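You operate a simulated robot arm through the tools that you are given. There is no shell and no other tool.

You run a simulated robot arm. Do the job below in one go: nothing can be reset, and whatever is moved stays where it is left.

TASK
Shut the blue mesh door, start the compressor, then shut both drain taps.
Fine: it starts only with the red power switch on.

The check looks at the end state, three seconds after you hand in, the way a careful person would. Anything else that was tipped, shoved, dropped, spilled or broken makes it a failure.

THE ROBOT
A 7-joint arm with a fingered hand, fixed in place. Base frame: the origin is on the floor under the middle of its stand, x ahead of it, y to its left, z up. Readings come in mm, degrees, newtons and seconds.
It reaches about 1023 mm from its shoulder. Its first joint turns from -166.0 to 166.0 degrees. Payload 4 kg.
The TCP is the grasp point between the finger pads, 30 mm short of the fingertips. In the tool frame z runs along the fingers and y along their closing line. The gripper opens to 104 mm; its body begins 35 mm behind the TCP. The gripper is a hand of 4 fingers: y runs from the thumb to the fingers, the wrist lies at [-15, -113, -190] in the tool frame, and closing takes about 1.5 s.
Orientation is that of the tool frame in the base frame, as a unit quaternion [w, x, y, z]. With the fingers straight down and the wrist toward the robot, the tool's x, y and z point along [0, 1, 0], [1, 0, 0] and [0, 0, -1] of the base frame.

THE INTERFACE
- The arm moves only by the tool arm_command. Its argument "motion" is a list of rows, each a list of 6 numbers: the shift along the base's x, y, z in mm, then the turn, a rotation vector about the base's x, y, z in degrees. In form: [[dx, dy, dz, ax, ay, az], ...]. A call has 1 to 20 rows; each row shifts and turns the commanded pose from where the row before left it. "hand" is the closure, from 0 (fully open) to 1 (shut), set as the call begins (left out, the last holds). Each row takes 0.2 s and may step no farther than 50 mm and 8.6 degrees from the row before; otherwise, or with a gripper value out of range, the whole call is refused. A pose out of reach is approached as far as the arm can. The call stops where the force on the tool passes 80 N (or 10 N more than at its start, if that is more) or the arm is blocked; 0.2 s more then pass. The fingers move at their own pace (about 153 mm/s each) and stop on an object; they squeeze with about 30 N. The grip force told is the motor's: it shows also when the fingers shut on nothing. Time passes only in rows, and 0.2 s behind the last, so rows that do not move let the fingers close. The reply holds the time, the measured pose of the TCP, the force on the tool along the base axes, the opening and the grip force, in the units named above and with some noise, with the torque about the TCP (base axes, N m) and any sound that the robot's microphone picked up, and new pictures: "views" is both (left out), scene, wrist or none.
- Cameras (640 x 400 px; columns grow to the right, rows downward): "scene" is fixed at [400.6, -650.1, 1395.4]; the picture's right is [0.79, -0.61, 0.00], its down [-0.33, -0.43, -0.84] and it looks along [0.51, 0.67, -0.55] (base axes); focal length 264 px, centre (320, 200). "wrist" rides on the gripper at [61, -92, -130] in the tool frame; the picture's right is [-0.81, 0.27, -0.52], its down [-0.53, -0.71, 0.46] and it looks along [-0.24, 0.64, 0.72] (tool axes); focal length 275 px, centre (320, 200). There is no depth. A picture from a camera that has moved, and an enlarged one, comes with that camera's place and axes in the base frame and with its lens.
- finger_targets(index, middle, ring, thumb_bend, thumb_turn): sets how far each is bent, from 0 (flat) to 1 (curled in); at 0.3 the hand is open as for a grip, at 0.7 the pads meet at the TCP. One left out holds its place. A second passes; each finger stops where it meets its share of the squeeze, and holds until it gets a number again. A gripper value or a shape takes the hand back. It gives what a move gives, with no picture; readings hold the bend of each and the force on the fingers (four entries, about 0 where the hand has none), thumb and palm. thumb_turn goes from beside the hand (0) to across from the fingers (1), as for a grip.
- hand_shape(shape): the hand has 4 fingers and takes this shape, open, in about a second: jaw (thumb against the fingers, like two jaws); tri (thumb and two fingers); tip (a fingertip pinch); poke (one finger out to press); point (the index stretched); flat (the hand flat); cup (the hand cupped); fist (a fist). The gripper value then closes the fingers along that shape, each until it touches; the sizes above hold for jaw. It gives what a move gives, with no picture.
- zoom(camera, box): a new picture of the part [left, top, right, bottom] of that camera's present view, enlarged. It takes no simulated time.
- close_job(): hands the job in; it is judged then, once.

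Places have to be worked out from the pictures, the camera data and where the tool is seen. Open the gripper and draw the arm clear of the work before you hand the job in, unless the task says otherwise.

The tools are called after "Request:" as a command line: name --pt "numbers of a row" for each row, then --argument value for the rest, lists and objects as JSON in quotes. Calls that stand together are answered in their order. arm_command: Moves the arm, as the interface text tells. Its arguments: {"type":"object","properties":{"motion":{"type":"array","items":{"type":"array","items":{"type":"number"}}},"hand":{"type":"number"},"views":{"type":"string","enum":["both","scene","wrist","none"]}},"required":["motion"]} The other tools are called the same way: hand_shape (shape) gives the hand a shape; finger_targets (index, middle, ring, thumb_bend, thumb_turn) moves the fingers one by one; zoom (camera, box) takes an enlarged picture of a part of a camera's view; close_job () hands the job in.

At the start:

```text
time_s: 0.0
tool_pos: [570.3, 48.8, 1260.7]
tool_rot: [0.0, 0.707, 0.707, 0.0]
ft_force: [0.0, 0.0, 0.2]
ft_torque: [0.04, 0.02, 0.01]
opening: 103.4
grasp_force: 0.0
shape: jaw
bend: [0.3, 0.3, 0.3, 0.3, 0.98]
finger forces: [0.1, 0.0, 0.0, 0.1, 0.0, 0.0]
```

scene: 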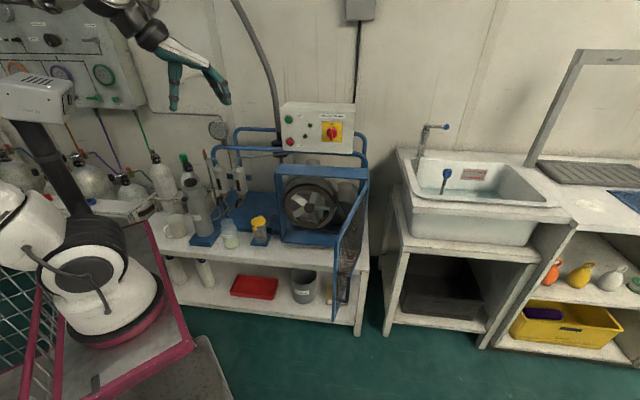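
wrist: 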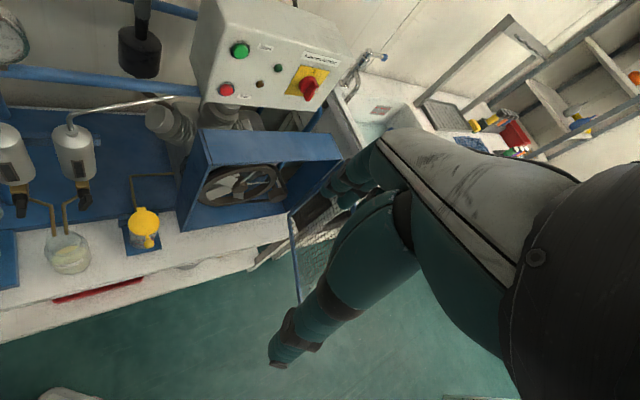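

I start by looking closely at the machine in both cameras before moving anything.

Request:
zoom --camera "scene" --box '[180, 80, 400, 220]'

Request:
zoom --camera "scene" --box '[140, 180, 400, 340]'

Request:
zoom --camera "wrist" --box '[180, 0, 400, 140]'

Request:
zoom --camera "wrist" --box '[0, 100, 320, 300]'

```text
2.86 times, centred on (290, 150) of scene
camera zoom: at [400.6, -650.1, 1395.4], right [0.79, -0.61, 0.0], down [-0.33, -0.43, -0.84], along [0.51, 0.67, -0.55], focal length 755 px, centre (406, 343)
```

zoom: 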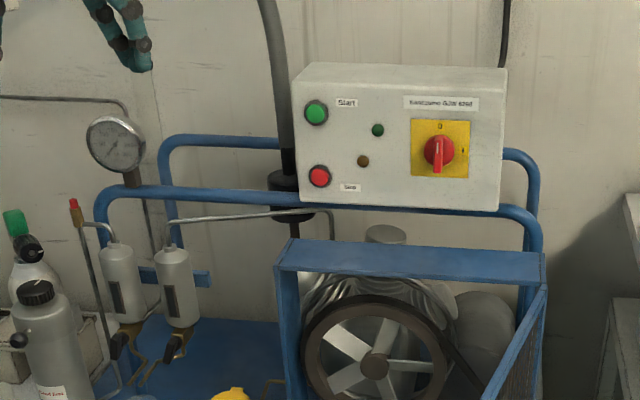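

```text
2.46 times, centred on (270, 260) of scene
camera zoom: at [400.6, -650.1, 1395.4], right [0.79, -0.61, 0.0], down [-0.33, -0.43, -0.84], along [0.51, 0.67, -0.55], focal length 650 px, centre (443, 52)
```

zoom: 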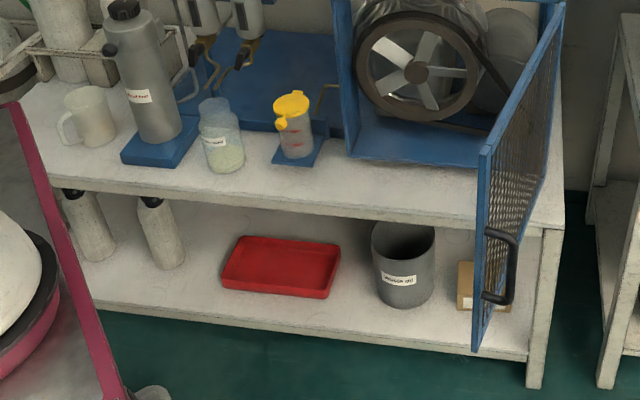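

```text
2.86 times, centred on (290, 70) of wrist
camera zoom: at [478.4, 110.1, 1391.4], right [0.27, -0.81, 0.52], down [-0.71, -0.53, -0.46], along [0.64, -0.24, -0.72], focal length 786 px, centre (406, 571)
```

zoom: 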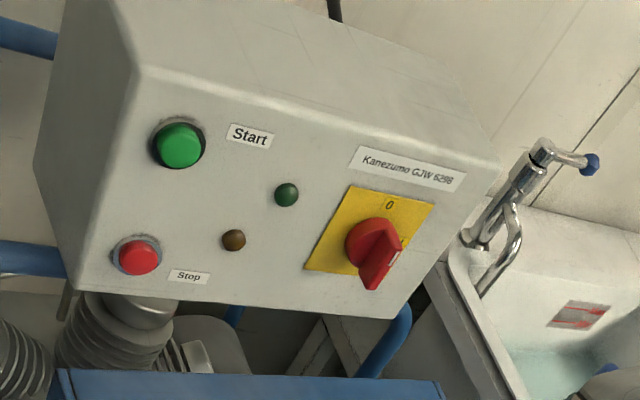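

```text
2.00 times, centred on (160, 200) of wrist
camera zoom: at [478.4, 110.1, 1391.4], right [0.27, -0.81, 0.52], down [-0.71, -0.53, -0.46], along [0.64, -0.24, -0.72], focal length 551 px, centre (640, 200)
```

zoom: 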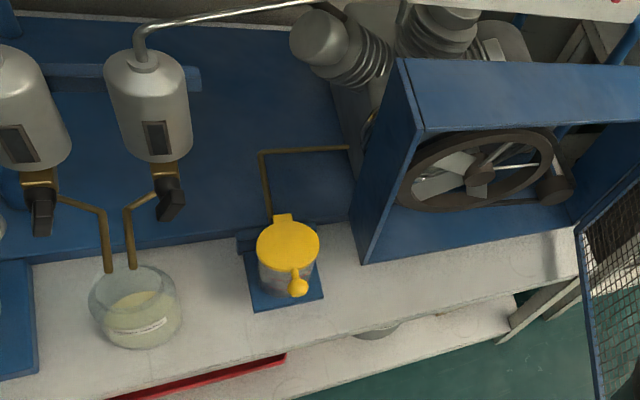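

The switch plate shows "0" at the top and "I" at the right; I enlarge it further, plus the drain taps and the door.

Request:
zoom --camera "wrist" --box '[270, 50, 350, 100]'

Request:
zoom --camera "scene" --box '[310, 110, 358, 150]'

Request:
zoom --camera "wrist" --box '[0, 160, 100, 240]'

Request:
zoom --camera "scene" --box '[195, 155, 265, 215]'

Request:
zoom --camera "scene" --box '[270, 160, 380, 330]'

```text
8.00 times, centred on (310, 75) of wrist
camera zoom: at [478.4, 110.1, 1391.4], right [0.27, -0.81, 0.52], down [-0.71, -0.53, -0.46], along [0.64, -0.24, -0.72], focal length 2202 px, centre (400, 1200)
```

zoom: 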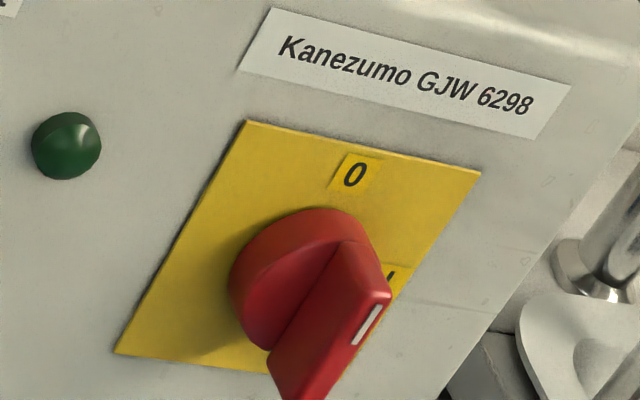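

```text
10.00 times, centred on (334, 130) of scene
camera zoom: at [400.6, -650.1, 1395.4], right [0.79, -0.61, 0.0], down [-0.33, -0.43, -0.84], along [0.51, 0.67, -0.55], focal length 2642 px, centre (180, 900)
```

zoom: 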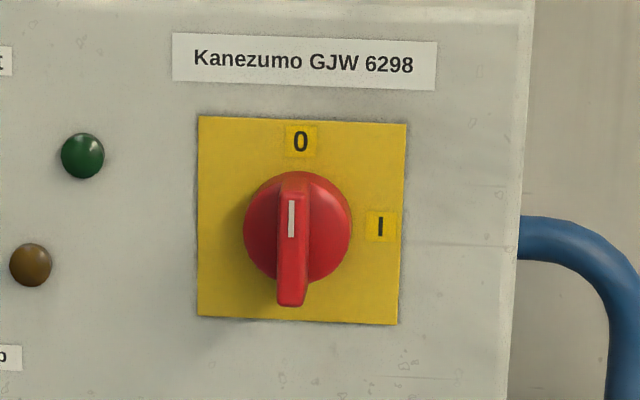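

```text
5.00 times, centred on (50, 200) of wrist
camera zoom: at [478.4, 110.1, 1391.4], right [0.27, -0.81, 0.52], down [-0.71, -0.53, -0.46], along [0.64, -0.24, -0.72], focal length 1376 px, centre (1670, 200)
```

zoom: 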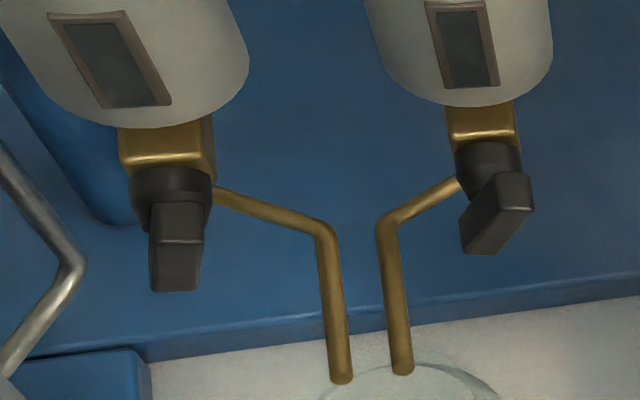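

```text
6.67 times, centred on (230, 185) of scene
camera zoom: at [400.6, -650.1, 1395.4], right [0.79, -0.61, 0.0], down [-0.33, -0.43, -0.84], along [0.51, 0.67, -0.55], focal length 1761 px, centre (920, 300)
```

zoom: 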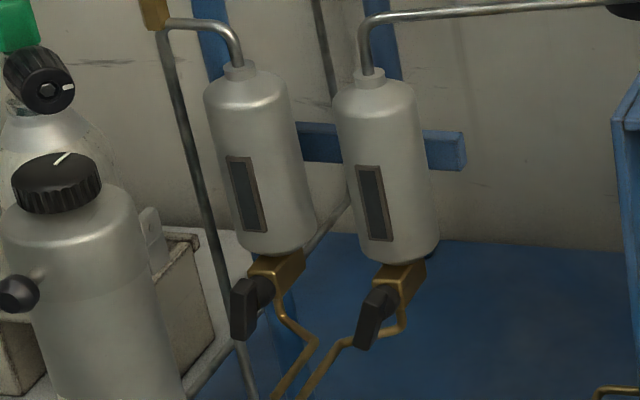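

```text
2.35 times, centred on (325, 245) of scene
camera zoom: at [400.6, -650.1, 1395.4], right [0.79, -0.61, 0.0], down [-0.33, -0.43, -0.84], along [0.51, 0.67, -0.55], focal length 622 px, centre (308, 94)
```

zoom: 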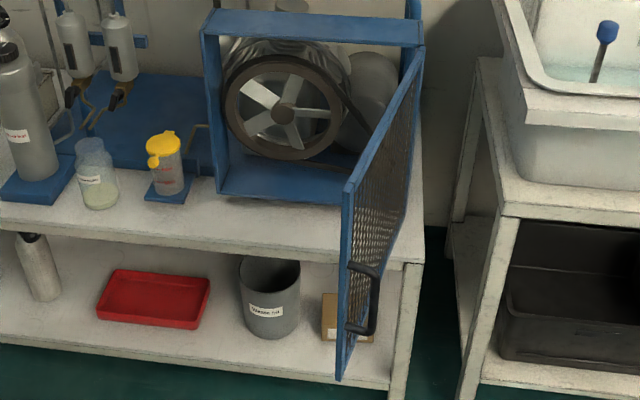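

Triangulating from both views puts the control panel in a vertical plane facing about (-0.71,-0.71): switch near (1047,121,1051) and Start button near (932,244,1096). The door hinge is near (1079,-64), and its free edge is near (773,-240) with its top at z≈912. I'll first move the hand high over to the outside of the door, yawed 45° with the fingers closed.

Request:
arm_command --pt "23.25 -26.2 -12 0 0 3.75" --pt "23.25 -26.2 -12 0 0 3.75" --pt "23.25 -26.2 -12 0 0 3.75" --pt "23.25 -26.2 -12 0 0 3.75" --pt "23.25 -26.2 -12 0 0 3.75" --pt "23.25 -26.2 -12 0 0 3.75" --pt "23.25 -26.2 -12 0 0 3.75" --pt "23.25 -26.2 -12 0 0 3.75" --pt "23.25 -26.2 -12 0 0 3.75" --pt "23.25 -26.2 -12 0 0 3.75" --pt "23.25 -26.2 -12 0 0 3.75" --pt "23.25 -26.2 -12 0 0 3.75" --hand 1 --views "both"

```text
time_s: 2.6
tool_pos: [849.4, -267.4, 1119.7]
tool_rot: [0.0, 0.382, 0.924, 0.001]
ft_force: [0.1, 0.2, 0.5]
ft_torque: [-0.05, 0.0, -0.03]
opening: 0.0
grasp_force: 29.6
shape: jaw
bend: [0.7, 0.7, 0.7, 0.46, 1.0]
finger forces: [0.0, 0.0, 0.0, 0.0, 0.1, 0.1]
camera wrist: at [740.1, -289.1, 1250.7], right [0.77, -0.38, 0.52], down [-0.13, -0.88, -0.46], along [0.63, 0.28, -0.72], focal length 275 px, centre (320, 200)
```

scene: 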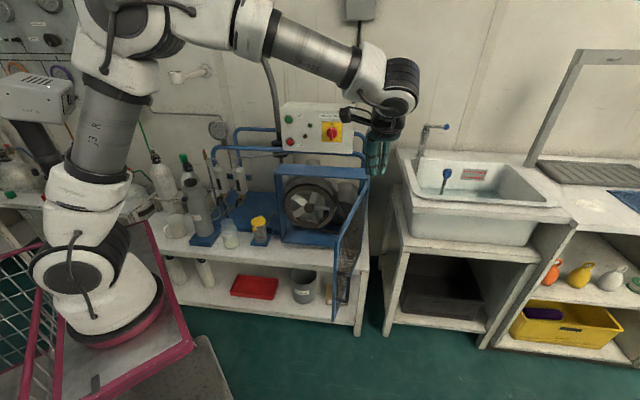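
wrist: 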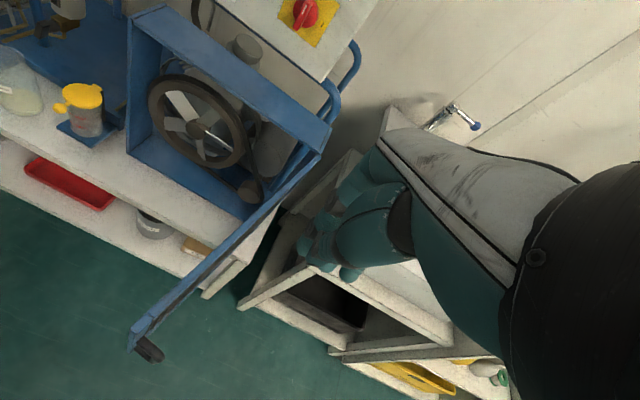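

The hand is above the outside of the door and the scene confirms the geometry. I zoom in to fix the door's free corner, the hinge and the height of its top edge more exactly.

Request:
zoom --camera "wrist" --box '[100, 230, 260, 370]'

Request:
zoom --camera "wrist" --box '[110, 0, 350, 230]'

Request:
zoom --camera "scene" --box '[265, 150, 385, 230]'

Request:
zoom --camera "scene" --box '[310, 200, 390, 330]'

```text
2.86 times, centred on (180, 300) of wrist
camera zoom: at [740.1, -289.1, 1250.7], right [0.77, -0.38, 0.52], down [-0.13, -0.88, -0.46], along [0.63, 0.28, -0.72], focal length 786 px, centre (720, -86)
```

zoom: 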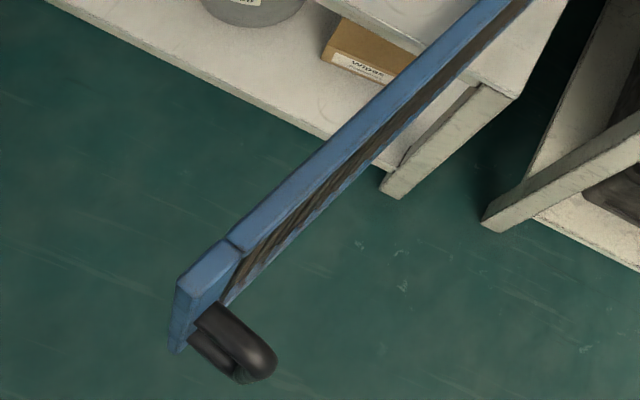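

```text
1.74 times, centred on (230, 115) of wrist
camera zoom: at [740.1, -289.1, 1250.7], right [0.77, -0.38, 0.52], down [-0.13, -0.88, -0.46], along [0.63, 0.28, -0.72], focal length 479 px, centre (476, 348)
```

zoom: 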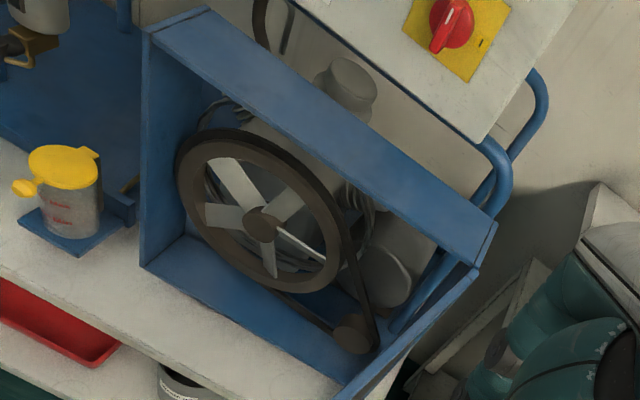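

```text
5.00 times, centred on (325, 190) of scene
camera zoom: at [400.6, -650.1, 1395.4], right [0.79, -0.61, 0.0], down [-0.33, -0.43, -0.84], along [0.51, 0.67, -0.55], focal length 1321 px, centre (295, 250)
```

zoom: 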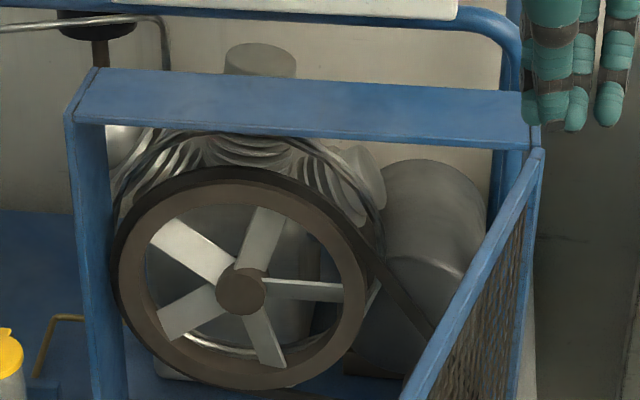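

```text
3.08 times, centred on (350, 265) of scene
camera zoom: at [400.6, -650.1, 1395.4], right [0.79, -0.61, 0.0], down [-0.33, -0.43, -0.84], along [0.51, 0.67, -0.55], focal length 813 px, centre (228, 0)
```

zoom: 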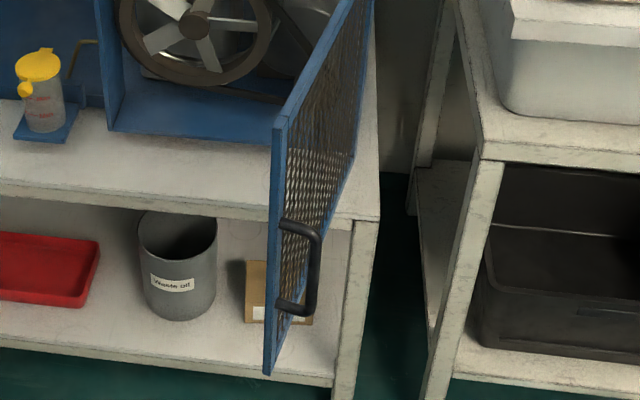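

The door's top edge is at z≈915, with the hinge at about (1081,-67) and the free end at about (757,-256); its outside handle spans z≈690–815. I move 30 mm further outward from the door face and descend so the fingers hang beside its top rail, above the handle.

Request:
arm_command --pt "15 -26 0 0 0 0" --pt "0 0 -40 0 0 0" --pt "0 0 -40 0 0 0" --pt "0 0 -40 0 0 0" --pt "0 0 -40 0 0 0" --pt "0 0 -40 0 0 0" --pt "0 0 -30 0 0 0" --views "both"

```text
time_s: 4.2
tool_pos: [863.9, -295.6, 889.6]
tool_rot: [-0.001, 0.382, 0.924, 0.0]
ft_force: [0.4, -0.2, 0.7]
ft_torque: [-0.04, 0.01, -0.01]
opening: 0.2
grasp_force: 30.2
shape: jaw
bend: [0.7, 0.7, 0.7, 0.46, 1.0]
finger forces: [0.1, 0.0, 0.0, 0.1, 0.0, 0.1]
camera wrist: at [755.5, -318.0, 1020.2], right [0.77, -0.38, 0.52], down [-0.13, -0.88, -0.46], along [0.63, 0.28, -0.72], focal length 275 px, centre (320, 200)
```

scene: 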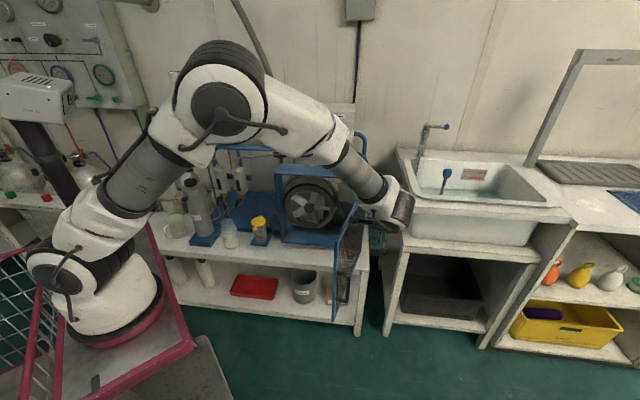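
wrist: 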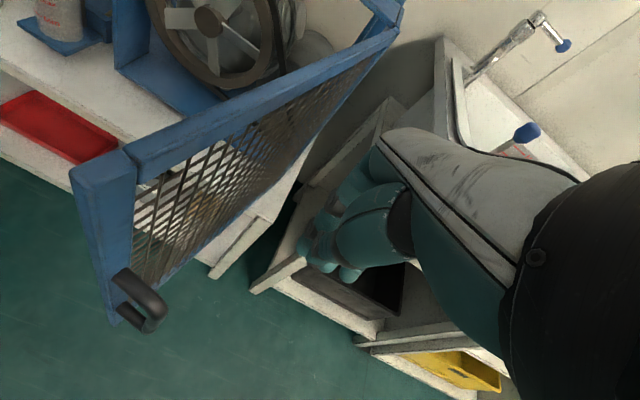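

The hand hangs beside the door with no contact (offset about 88 mm from its face). I start sweeping it slowly toward the door along the closing arc.

Request:
arm_command --pt "-10.9 21.3 0 0 0 0" --pt "-10.9 21.3 0 0 0 0" --pt "-11.5 17.1 0 0 0 0" --pt "-11.5 17.1 0 0 0 0" --pt "-8.8 17.8 0 0 0 0" --pt "-8.8 17.8 0 0 0 0" --views "both"

```text
time_s: 5.6
tool_pos: [801.5, -179.5, 887.1]
tool_rot: [0.0, 0.383, 0.924, 0.001]
ft_force: [0.5, -0.7, -0.4]
ft_torque: [0.03, 0.0, 0.03]
opening: 0.0
grasp_force: 30.5
shape: jaw
bend: [0.7, 0.7, 0.7, 0.46, 1.0]
finger forces: [0.0, 0.0, 0.0, 0.1, 0.0, 0.0]
camera wrist: at [692.3, -201.3, 1018.3], right [0.77, -0.38, 0.52], down [-0.13, -0.88, -0.46], along [0.63, 0.28, -0.72], focal length 275 px, centre (320, 200)
```

scene: 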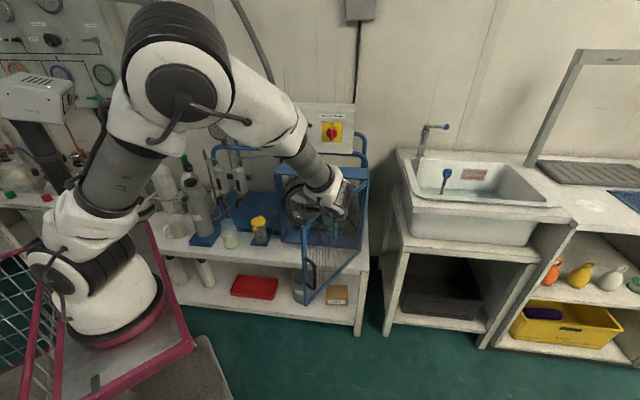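
wrist: 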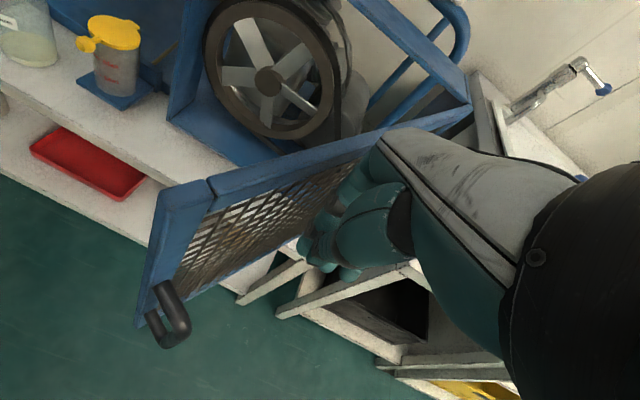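

The door is swinging with almost no resistance. I continue along the arc toward closed.

Request:
arm_command --pt "-6.4 18.7 0 0 0 0" --pt "-6.4 18.7 0 0 0 0" --pt "-3.9 19.4 0 0 0 0" --pt "-3.9 19.4 0 0 0 0" --pt "-1.3 19.7 0 0 0 0" --pt "-1.3 19.7 0 0 0 0" --pt "1.3 19.7 0 0 0 0" --pt "1.3 19.7 0 0 0 0" --pt "3.8 19.4 0 0 0 0" --pt "3.8 19.4 0 0 0 0" --views "both"

```text
time_s: 7.8
tool_pos: [787.1, 13.9, 885.8]
tool_rot: [0.0, 0.383, 0.924, -0.001]
ft_force: [0.1, 0.3, -0.5]
ft_torque: [-0.01, 0.0, -0.03]
opening: 0.0
grasp_force: 30.4
shape: jaw
bend: [0.7, 0.7, 0.7, 0.46, 1.0]
finger forces: [0.1, 0.1, 0.0, 0.0, 0.1, 0.0]
camera wrist: at [679.6, -7.2, 1016.3], right [0.77, -0.38, 0.52], down [-0.13, -0.88, -0.46], along [0.63, 0.28, -0.72], focal length 275 px, centre (320, 200)
```

scene: 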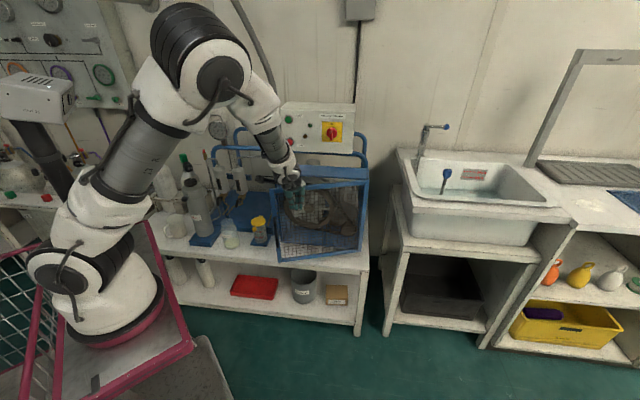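
wrist: 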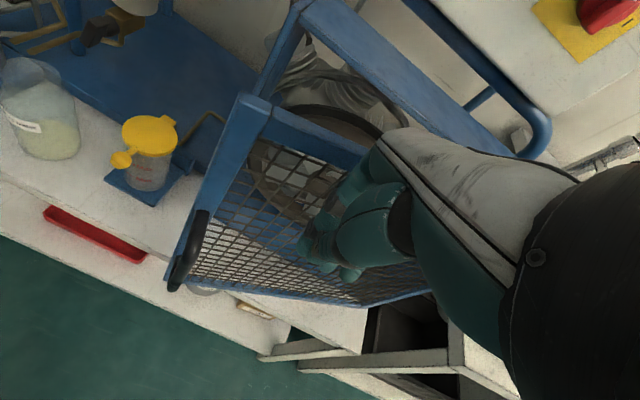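

The door is nearly closed (about 20° left). I keep following the arc with smaller steps toward the frame plane.

Request:
arm_command --pt "6.4 18.7 0 0 0 0" --pt "6.4 18.7 0 0 0 0" --pt "8.6 17.7 0 0 0 0" --pt "8.6 17.7 0 0 0 0" --pt "7.3 11 0 0 0 0" --pt "7.3 11 0 0 0 0" --pt "7.3 11 0 0 0 0" --views "both"

```text
time_s: 9.4
tool_pos: [835.4, 108.0, 887.6]
tool_rot: [-0.003, 0.386, 0.923, -0.006]
ft_force: [-55.6, -48.6, 41.8]
ft_torque: [2.29, -3.14, -0.75]
opening: 0.1
grasp_force: 29.9
shape: jaw
bend: [0.7, 0.7, 0.7, 0.48, 1.0]
finger forces: [0.0, 77.1, 5.7, 0.0, 0.0, 0.0]
stopped in row 7: the force on the tool passed its limit at 99 N (the readings are from after the stop); the commanded pose is now the measured one
camera wrist: at [727.9, 88.6, 1019.1], right [0.77, -0.38, 0.51], down [-0.14, -0.88, -0.45], along [0.62, 0.27, -0.73], focal length 275 px, centre (320, 200)
```

scene: 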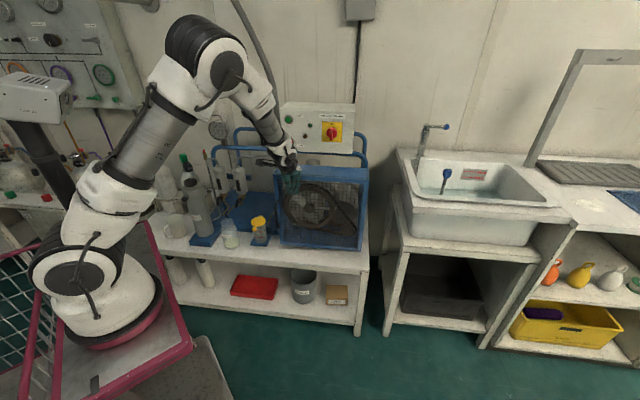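
wrist: 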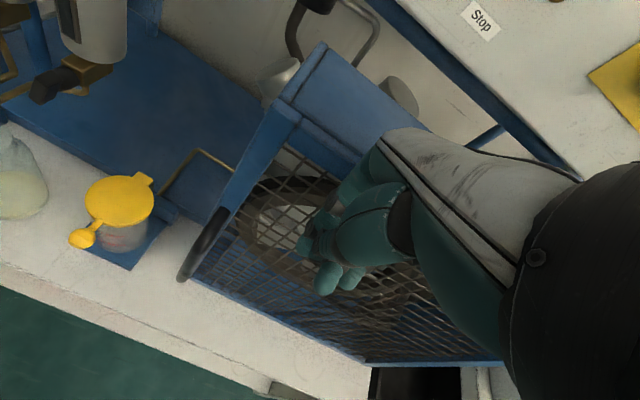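

The hand met about 74 N along the closing direction, so the door is against its frame. I back off along the outward normal and check that it stays shut.

Request:
arm_command --pt "-7 -7 0 0 0 0" --pt "-14 -14 0 0 0 0" --pt "-28 -28 10 0 0 0" --pt "-28 -28 30 0 0 0" --views "both"

Request:
zoom --camera "scene" --box '[260, 150, 390, 260]'

Request:
zoom --camera "wrist" --box '[150, 20, 400, 260]'

```text
time_s: 10.4
tool_pos: [760.6, 34.3, 921.8]
tool_rot: [-0.003, 0.384, 0.923, -0.005]
ft_force: [-0.1, -0.1, -0.4]
ft_torque: [-0.03, 0.0, -0.04]
opening: 0.1
grasp_force: 29.8
shape: jaw
bend: [0.7, 0.7, 0.7, 0.49, 1.0]
finger forces: [0.0, 0.0, 0.0, 0.0, 0.1, 0.1]
camera wrist: at [654.5, 13.2, 1053.1], right [0.77, -0.38, 0.51], down [-0.13, -0.88, -0.45], along [0.62, 0.28, -0.73], focal length 275 px, centre (320, 200)
```

scene: 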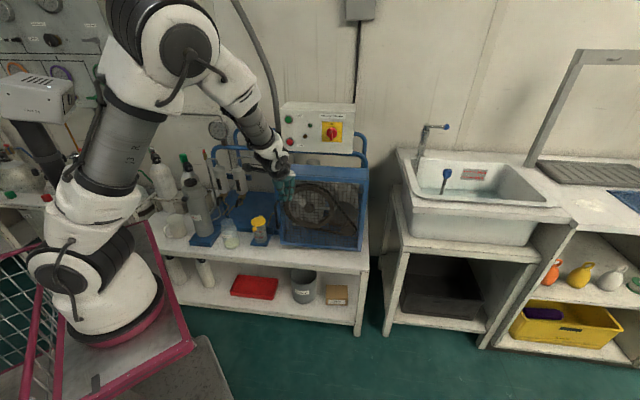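
wrist: 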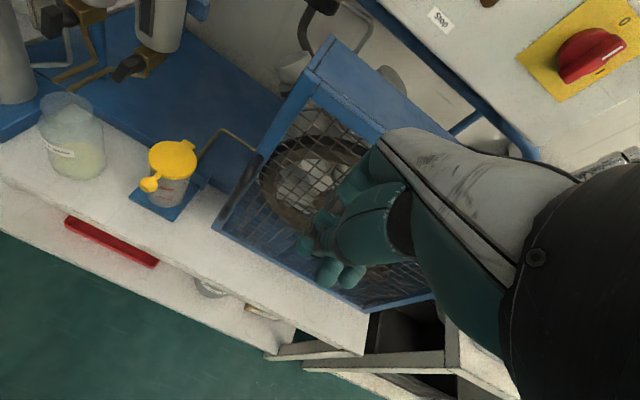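

```text
3.64 times, centred on (325, 205) of scene
camera zoom: at [400.6, -650.1, 1395.4], right [0.79, -0.61, 0.0], down [-0.33, -0.43, -0.84], along [0.51, 0.67, -0.55], focal length 961 px, centre (302, 182)
```

zoom: 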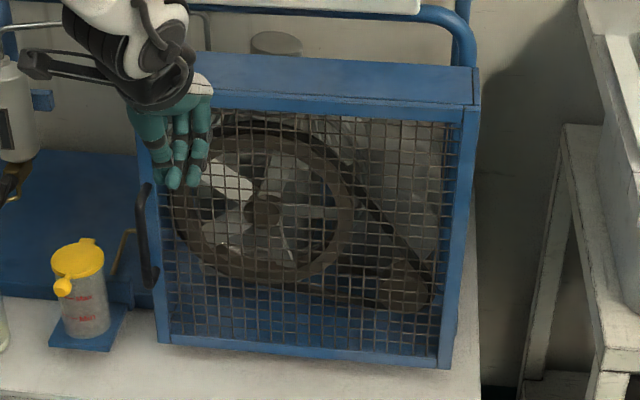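

```text
1.67 times, centred on (275, 140) of wrist
camera zoom: at [654.5, 13.2, 1053.1], right [0.77, -0.38, 0.51], down [-0.13, -0.88, -0.45], along [0.62, 0.28, -0.73], focal length 459 px, centre (395, 300)
```

zoom: 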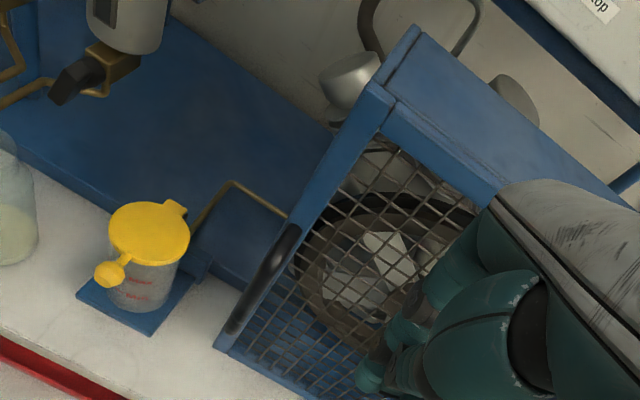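

The door sits flush in its frame. Next is the power switch: I raise the hand to about z=1070 in front of the panel and pitch the fingers from straight down toward the panel.

Request:
arm_command --pt "9.7 -0.5 12.3 5.303 -5.303 0" --pt "9.7 -0.5 12.3 5.303 -5.303 0" --pt "9.7 -0.5 12.3 5.303 -5.303 0" --pt "9.7 -0.5 12.3 5.303 -5.303 0" --pt "9.7 -0.5 12.3 5.303 -5.303 0" --pt "9.7 -0.5 12.3 5.303 -5.303 0" --pt "9.7 -0.5 12.3 5.303 -5.303 0" --pt "9.7 -0.5 12.3 5.303 -5.303 0" --views "both"

```text
time_s: 12.2
tool_pos: [837.4, 34.1, 1023.8]
tool_rot: [0.189, 0.334, 0.802, 0.458]
ft_force: [-0.6, 1.2, 0.8]
ft_torque: [0.0, -0.01, -0.01]
opening: 0.0
grasp_force: 30.1
shape: jaw
bend: [0.7, 0.7, 0.7, 0.49, 1.0]
finger forces: [0.0, 0.0, 0.0, 0.1, 0.0, 0.0]
camera wrist: at [681.6, -36.0, 1011.6], right [0.36, -0.79, 0.5], down [0.39, -0.35, -0.85], along [0.85, 0.5, 0.19], focal length 275 px, centre (320, 200)
```

scene: 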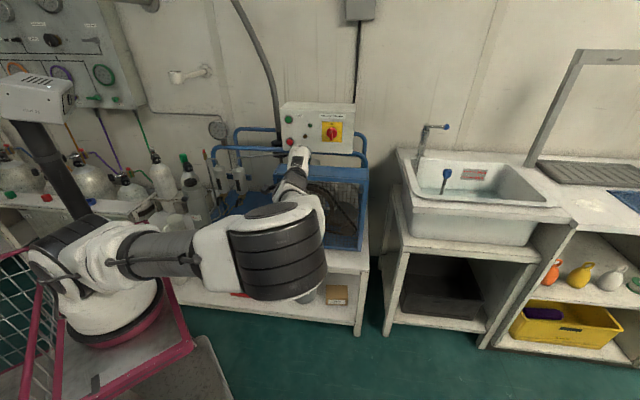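
wrist: 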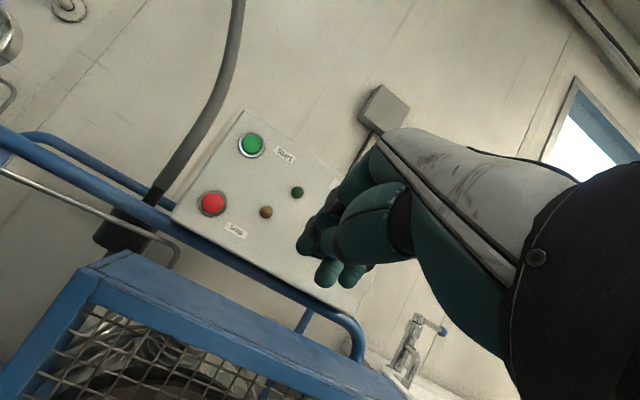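

The panel is now in view from the lower left, and force is still near zero. The hand is about 220 mm from the panel, so I set the poke shape here and see where the finger lies.

Request:
hand_shape --shape "poke"

Request:
arm_command --pt "0 0 0 0 0 0" --views "both"

Request:
zoom --camera "scene" --box '[220, 80, 380, 220]'

```text
time_s: 13.1
tool_pos: [838.8, 32.5, 1023.3]
tool_rot: [0.188, 0.334, 0.802, 0.458]
ft_force: [0.2, -0.9, 0.3]
ft_torque: [0.01, 0.01, -0.03]
opening: 0.2
grasp_force: 0.1
shape: poke
bend: [0.7, 0.7, 0.99, 1.0, 1.0]
finger forces: [0.0, 0.0, 0.0, 0.0, 0.0, 0.0]
```

```text
time_s: 13.5
tool_pos: [837.6, 33.1, 1022.8]
tool_rot: [0.188, 0.334, 0.802, 0.457]
ft_force: [-0.3, 1.2, 0.4]
ft_torque: [0.0, 0.03, 0.0]
opening: 0.0
grasp_force: 0.0
shape: poke
bend: [0.7, 0.7, 0.99, 1.0, 1.0]
finger forces: [0.1, 0.1, 0.0, 0.0, 0.1, 0.0]
camera wrist: at [681.6, -36.0, 1011.4], right [0.36, -0.79, 0.5], down [0.39, -0.35, -0.85], along [0.85, 0.5, 0.18], focal length 275 px, centre (320, 200)
```

scene: 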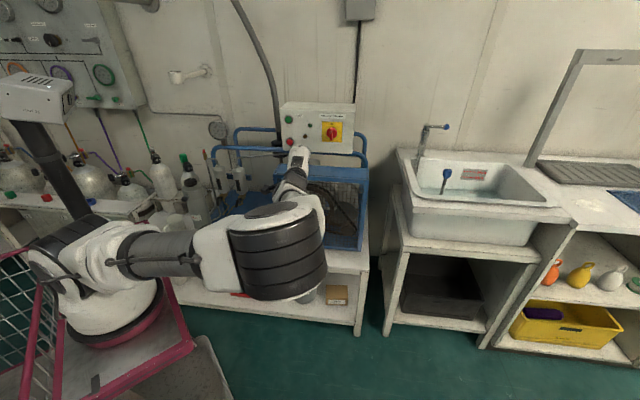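
wrist: 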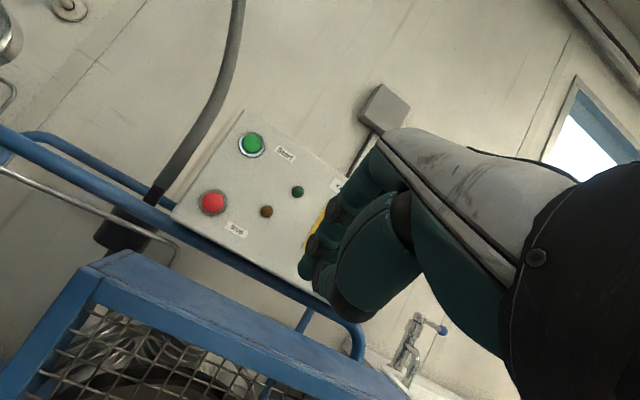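

```text
2.86 times, centred on (300, 150) of scene
camera zoom: at [400.6, -650.1, 1395.4], right [0.79, -0.61, 0.0], down [-0.33, -0.43, -0.84], along [0.51, 0.67, -0.55], focal length 755 px, centre (377, 343)
```

zoom: 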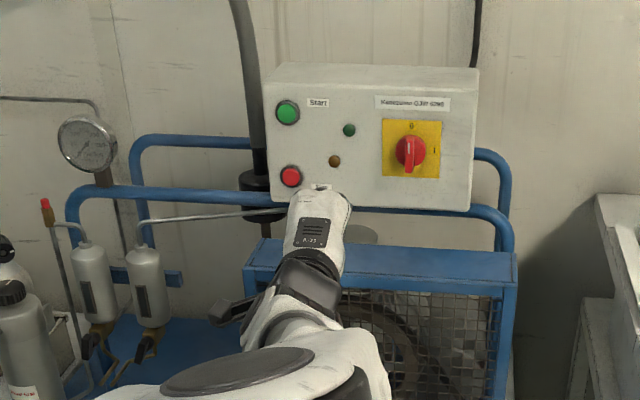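

I look closer at the fingers in the wrist view to see which one is out and where its tip is relative to the TCP.

Request:
zoom --camera "wrist" --box '[270, 120, 450, 340]'

```text
1.82 times, centred on (360, 230) of wrist
camera zoom: at [681.6, -36.0, 1011.4], right [0.36, -0.79, 0.5], down [0.39, -0.35, -0.85], along [0.85, 0.5, 0.18], focal length 500 px, centre (247, 146)
```

zoom: 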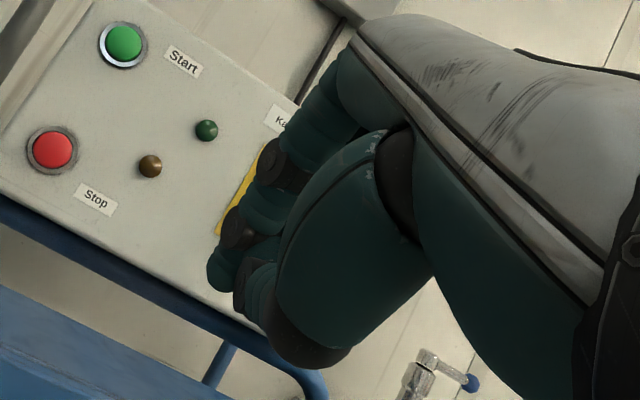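

In this shape two half-bent fingers are out, with motor-limited stiffness. I try the "point" shape with a stretched index, which should be stiffer, and look again.

Request:
hand_shape --shape "point"

Request:
arm_command --pt "0 0 0 0 0 0" --pt "0 0 0 0 0 0" --hand 0 --views "both"

Request:
zoom --camera "wrist" --box '[200, 60, 450, 340]'

Request:
zoom --camera "scene" --box '[250, 80, 370, 200]'

```text
time_s: 14.4
tool_pos: [836.6, 32.9, 1024.1]
tool_rot: [0.187, 0.334, 0.802, 0.458]
ft_force: [0.1, -0.6, -0.6]
ft_torque: [0.0, 0.0, 0.02]
opening: 0.1
grasp_force: 0.1
shape: point
bend: [0.2, 1.0, 1.0, 0.98, 0.88]
finger forces: [0.1, 0.1, 0.0, 0.0, 0.1, 0.0]
```

```text
time_s: 15.0
tool_pos: [836.9, 32.8, 1022.9]
tool_rot: [0.188, 0.335, 0.802, 0.458]
ft_force: [0.2, -0.1, 0.3]
ft_torque: [0.04, -0.02, 0.0]
opening: 0.0
grasp_force: 0.2
shape: point
bend: [0.2, 1.0, 1.0, 0.98, 0.88]
finger forces: [0.0, 0.0, 0.1, 0.0, 0.0, 0.0]
camera wrist: at [681.6, -36.0, 1011.4], right [0.36, -0.79, 0.5], down [0.39, -0.35, -0.85], along [0.85, 0.5, 0.18], focal length 275 px, centre (320, 200)
```

scene: 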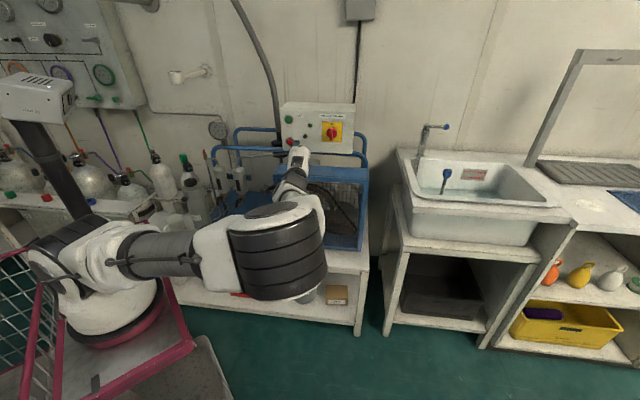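
wrist: 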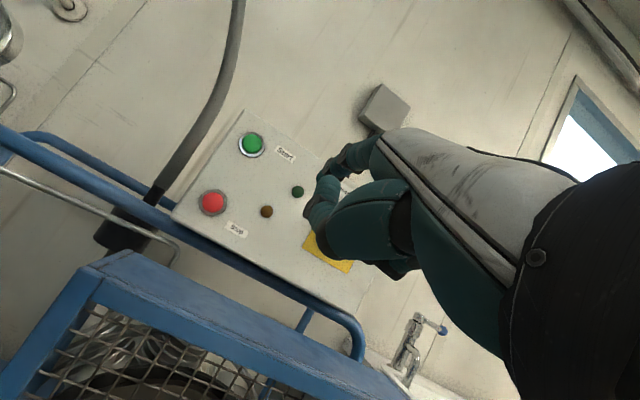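

```text
1.43 times, centred on (325, 200) of wrist
camera zoom: at [681.6, -36.0, 1011.4], right [0.36, -0.79, 0.5], down [0.39, -0.35, -0.85], along [0.85, 0.5, 0.18], focal length 393 px, centre (313, 200)
```

zoom: 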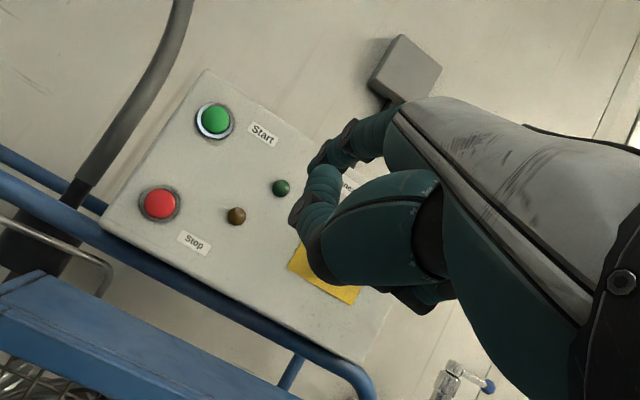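

```text
3.33 times, centred on (310, 140) of scene
camera zoom: at [400.6, -650.1, 1395.4], right [0.79, -0.61, 0.0], down [-0.33, -0.43, -0.84], along [0.51, 0.67, -0.55], focal length 881 px, centre (353, 400)
```

zoom: 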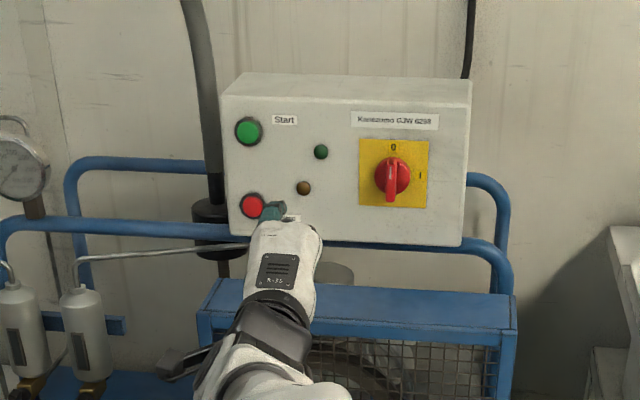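

The index tip sits at roughly (21,63,17) in the tool frame and currently points horizontally at the panel, but the folded thumb is close below it. I stretch the index fully, turn the thumb aside, and look again.

Request:
finger_targets --index 0 --middle 1 --ring 1 --thumb_bend 1 --thumb_turn 0.3

Request:
arm_command --pt "0 0 0 0 0 0" --views "both"

Request:
zoom --camera "wrist" --box '[200, 60, 450, 340]'

Request:
zoom --camera "scene" --box '[250, 100, 350, 200]'

```text
time_s: 16.0
tool_pos: [838.1, 33.3, 1022.8]
tool_rot: [0.188, 0.334, 0.802, 0.458]
ft_force: [0.1, -0.2, 0.6]
ft_torque: [0.0, 0.02, 0.01]
opening: 50.1
grasp_force: 0.1
shape: fingers
bend: [0.0, 1.0, 1.0, 1.0, 0.31]
finger forces: [0.1, 0.0, 0.0, 0.1, 0.0, 0.1]
```

```text
time_s: 16.4
tool_pos: [838.1, 32.6, 1023.4]
tool_rot: [0.188, 0.334, 0.802, 0.458]
ft_force: [0.3, -0.2, 0.1]
ft_torque: [0.02, -0.02, 0.01]
opening: 49.9
grasp_force: 0.1
shape: fingers
bend: [0.0, 1.0, 1.0, 1.0, 0.31]
finger forces: [0.0, 0.1, 0.1, 0.0, 0.1, 0.0]
camera wrist: at [681.6, -36.0, 1011.4], right [0.36, -0.79, 0.5], down [0.39, -0.35, -0.85], along [0.85, 0.5, 0.18], focal length 275 px, centre (320, 200)
```

scene: 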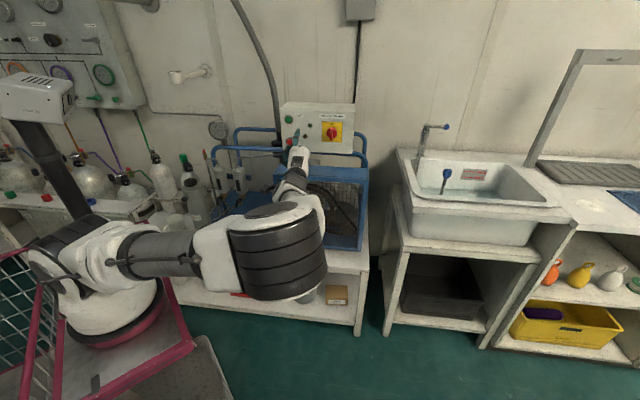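
wrist: 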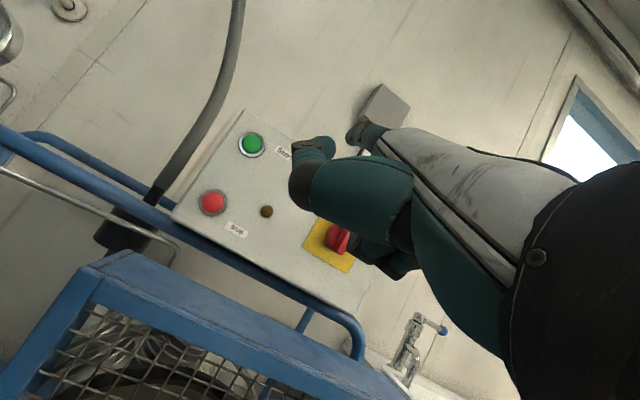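

```text
1.43 times, centred on (325, 200) of wrist
camera zoom: at [681.6, -36.0, 1011.4], right [0.36, -0.79, 0.5], down [0.39, -0.35, -0.85], along [0.85, 0.5, 0.18], focal length 393 px, centre (313, 200)
```

zoom: 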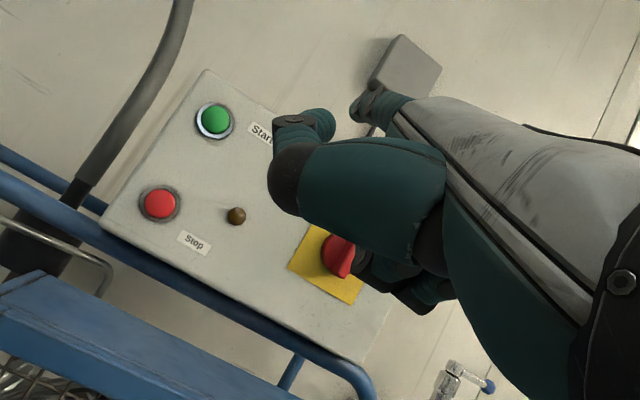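

```text
4.00 times, centred on (300, 150) of scene
camera zoom: at [400.6, -650.1, 1395.4], right [0.79, -0.61, 0.0], down [-0.33, -0.43, -0.84], along [0.51, 0.67, -0.55], focal length 1057 px, centre (400, 400)
```

zoom: 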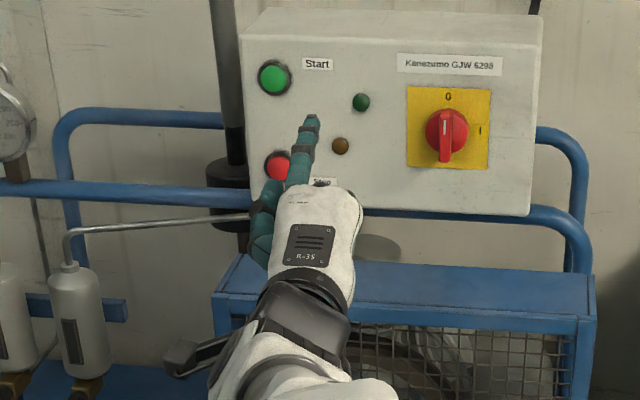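

With the index fully stretched, its tip lies near tool (12,105,1), well clear of the folded fingers and the thumb. I pitch back 18° so the finger points horizontally at the panel and bring the tip to the upper left of the red knob, still about 50 mm short of it.

Request:
arm_command --pt "14.5 -2.7 -3.75 -4.243 4.243 0" --pt "14.5 -2.7 -3.75 -4.243 4.243 0" --pt "14.5 -2.7 -3.75 -4.243 4.243 0" --pt "14.5 -2.7 -3.75 0 0 0" --pt "14.5 -2.7 -3.75 0 0 0" --pt "14.5 -2.7 -3.75 0 0 0" --pt "0 0 0 0 0 0" --views "both"

Request:
zoom --camera "scene" --box '[270, 90, 370, 190]'

Request:
zoom --camera "wrist" --box '[200, 60, 450, 340]'

```text
time_s: 18.0
tool_pos: [924.2, 16.9, 1000.0]
tool_rot: [0.133, 0.36, 0.864, 0.326]
ft_force: [0.3, -0.3, -0.3]
ft_torque: [0.01, 0.0, -0.05]
opening: 49.8
grasp_force: 0.0
shape: fingers
bend: [0.0, 1.0, 1.0, 1.0, 0.31]
finger forces: [0.1, 0.1, 0.0, 0.0, 0.0, 0.0]
camera wrist: at [771.7, -50.0, 1038.5], right [0.48, -0.67, 0.57], down [0.21, -0.54, -0.81], along [0.85, 0.51, -0.12], focal length 275 px, centre (320, 200)
```

scene: 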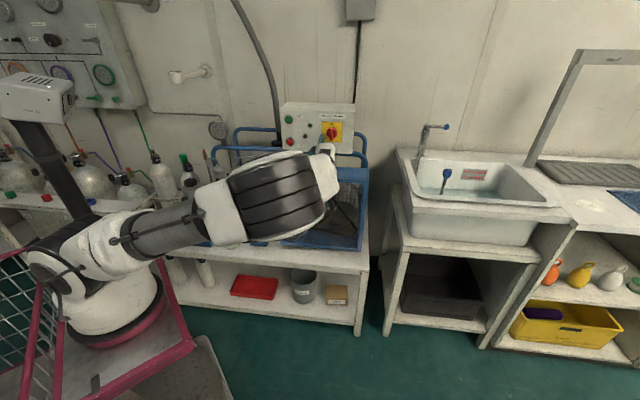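
wrist: 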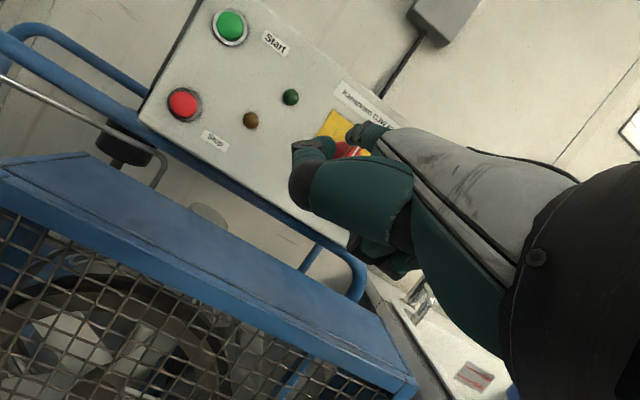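

```text
4.00 times, centred on (320, 140) of scene
camera zoom: at [400.6, -650.1, 1395.4], right [0.79, -0.61, 0.0], down [-0.33, -0.43, -0.84], along [0.51, 0.67, -0.55], focal length 1057 px, centre (320, 440)
```

zoom: 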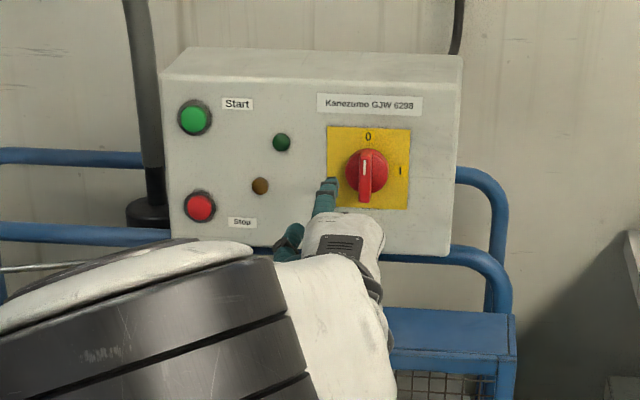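

```text
1.43 times, centred on (325, 200) of wrist
camera zoom: at [771.7, -50.0, 1038.5], right [0.48, -0.67, 0.57], down [0.21, -0.54, -0.81], along [0.85, 0.51, -0.12], focal length 393 px, centre (313, 200)
```

zoom: 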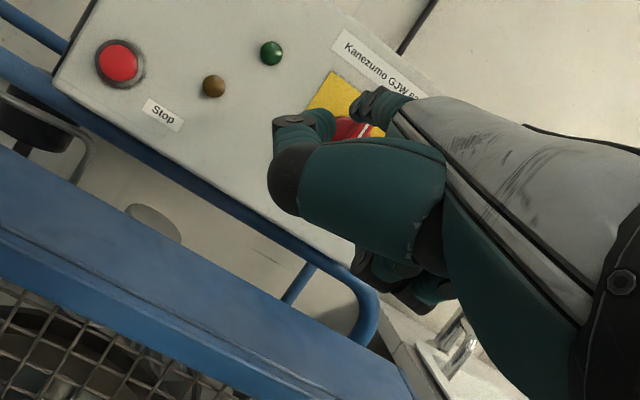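

The predicted and observed fingertip agree: it is at about a=630, b=745, z=1068 in panel coordinates, left of and above the knob centre (657, 1054). I advance along the panel normal so the tip sits beside the knob's bar without touching the panel.

Request:
arm_command --pt "11.8 11.8 0 0 0 0" --pt "11.8 11.8 0 0 0 0" --pt "11.8 11.8 0 0 0 0" --pt "8 8 0 0 0 0" --pt "0 0 0 0 0 0" --views "both"

Request:
zoom --camera "scene" --box '[305, 100, 365, 160]'

Request:
zoom --camera "wrist" --box '[260, 60, 420, 200]'

```text
time_s: 19.2
tool_pos: [970.0, 58.1, 1001.4]
tool_rot: [0.134, 0.361, 0.863, 0.326]
ft_force: [-0.3, -1.2, 0.2]
ft_torque: [-0.05, 0.02, 0.01]
opening: 49.9
grasp_force: 0.1
shape: fingers
bend: [0.0, 1.0, 1.0, 1.0, 0.31]
finger forces: [0.0, 0.1, 0.0, 0.0, 0.0, 0.1]
camera wrist: at [816.4, -6.3, 1038.1], right [0.48, -0.67, 0.57], down [0.21, -0.54, -0.82], along [0.85, 0.51, -0.12], focal length 275 px, centre (320, 200)
```

scene: 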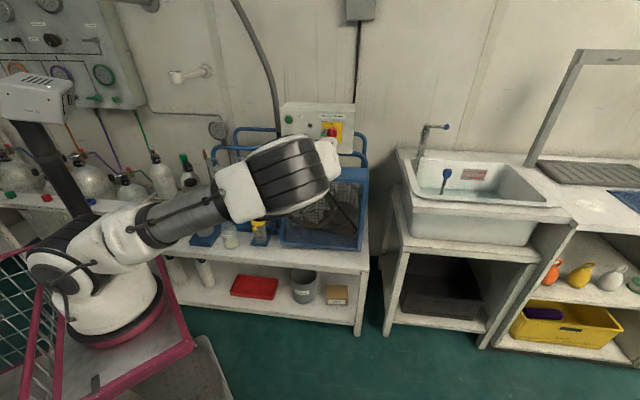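
wrist: 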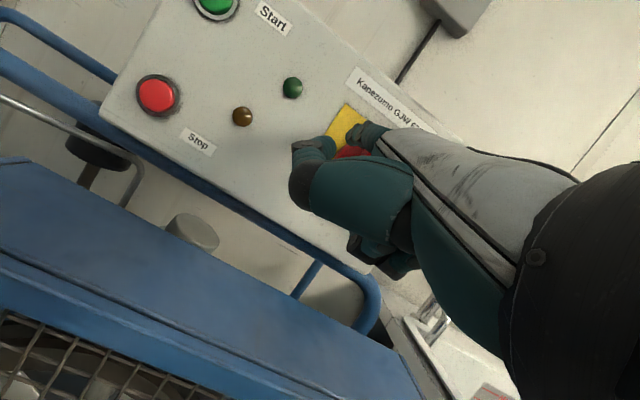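

```text
6.67 times, centred on (335, 130) of scene
camera zoom: at [400.6, -650.1, 1395.4], right [0.79, -0.61, 0.0], down [-0.33, -0.43, -0.84], along [0.51, 0.67, -0.55], focal length 1761 px, centre (220, 667)
```

zoom: 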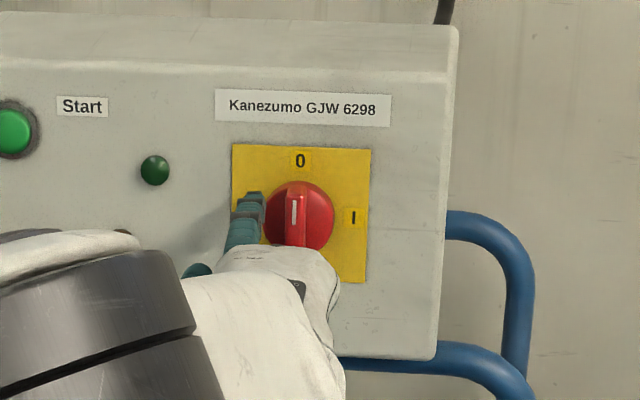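

```text
2.86 times, centred on (340, 130) of wrist
camera zoom: at [816.4, -6.3, 1038.1], right [0.48, -0.67, 0.57], down [0.21, -0.54, -0.82], along [0.85, 0.51, -0.12], focal length 786 px, centre (263, 400)
```

zoom: 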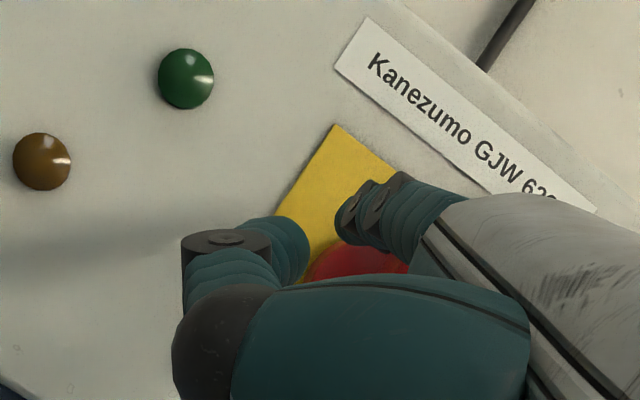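

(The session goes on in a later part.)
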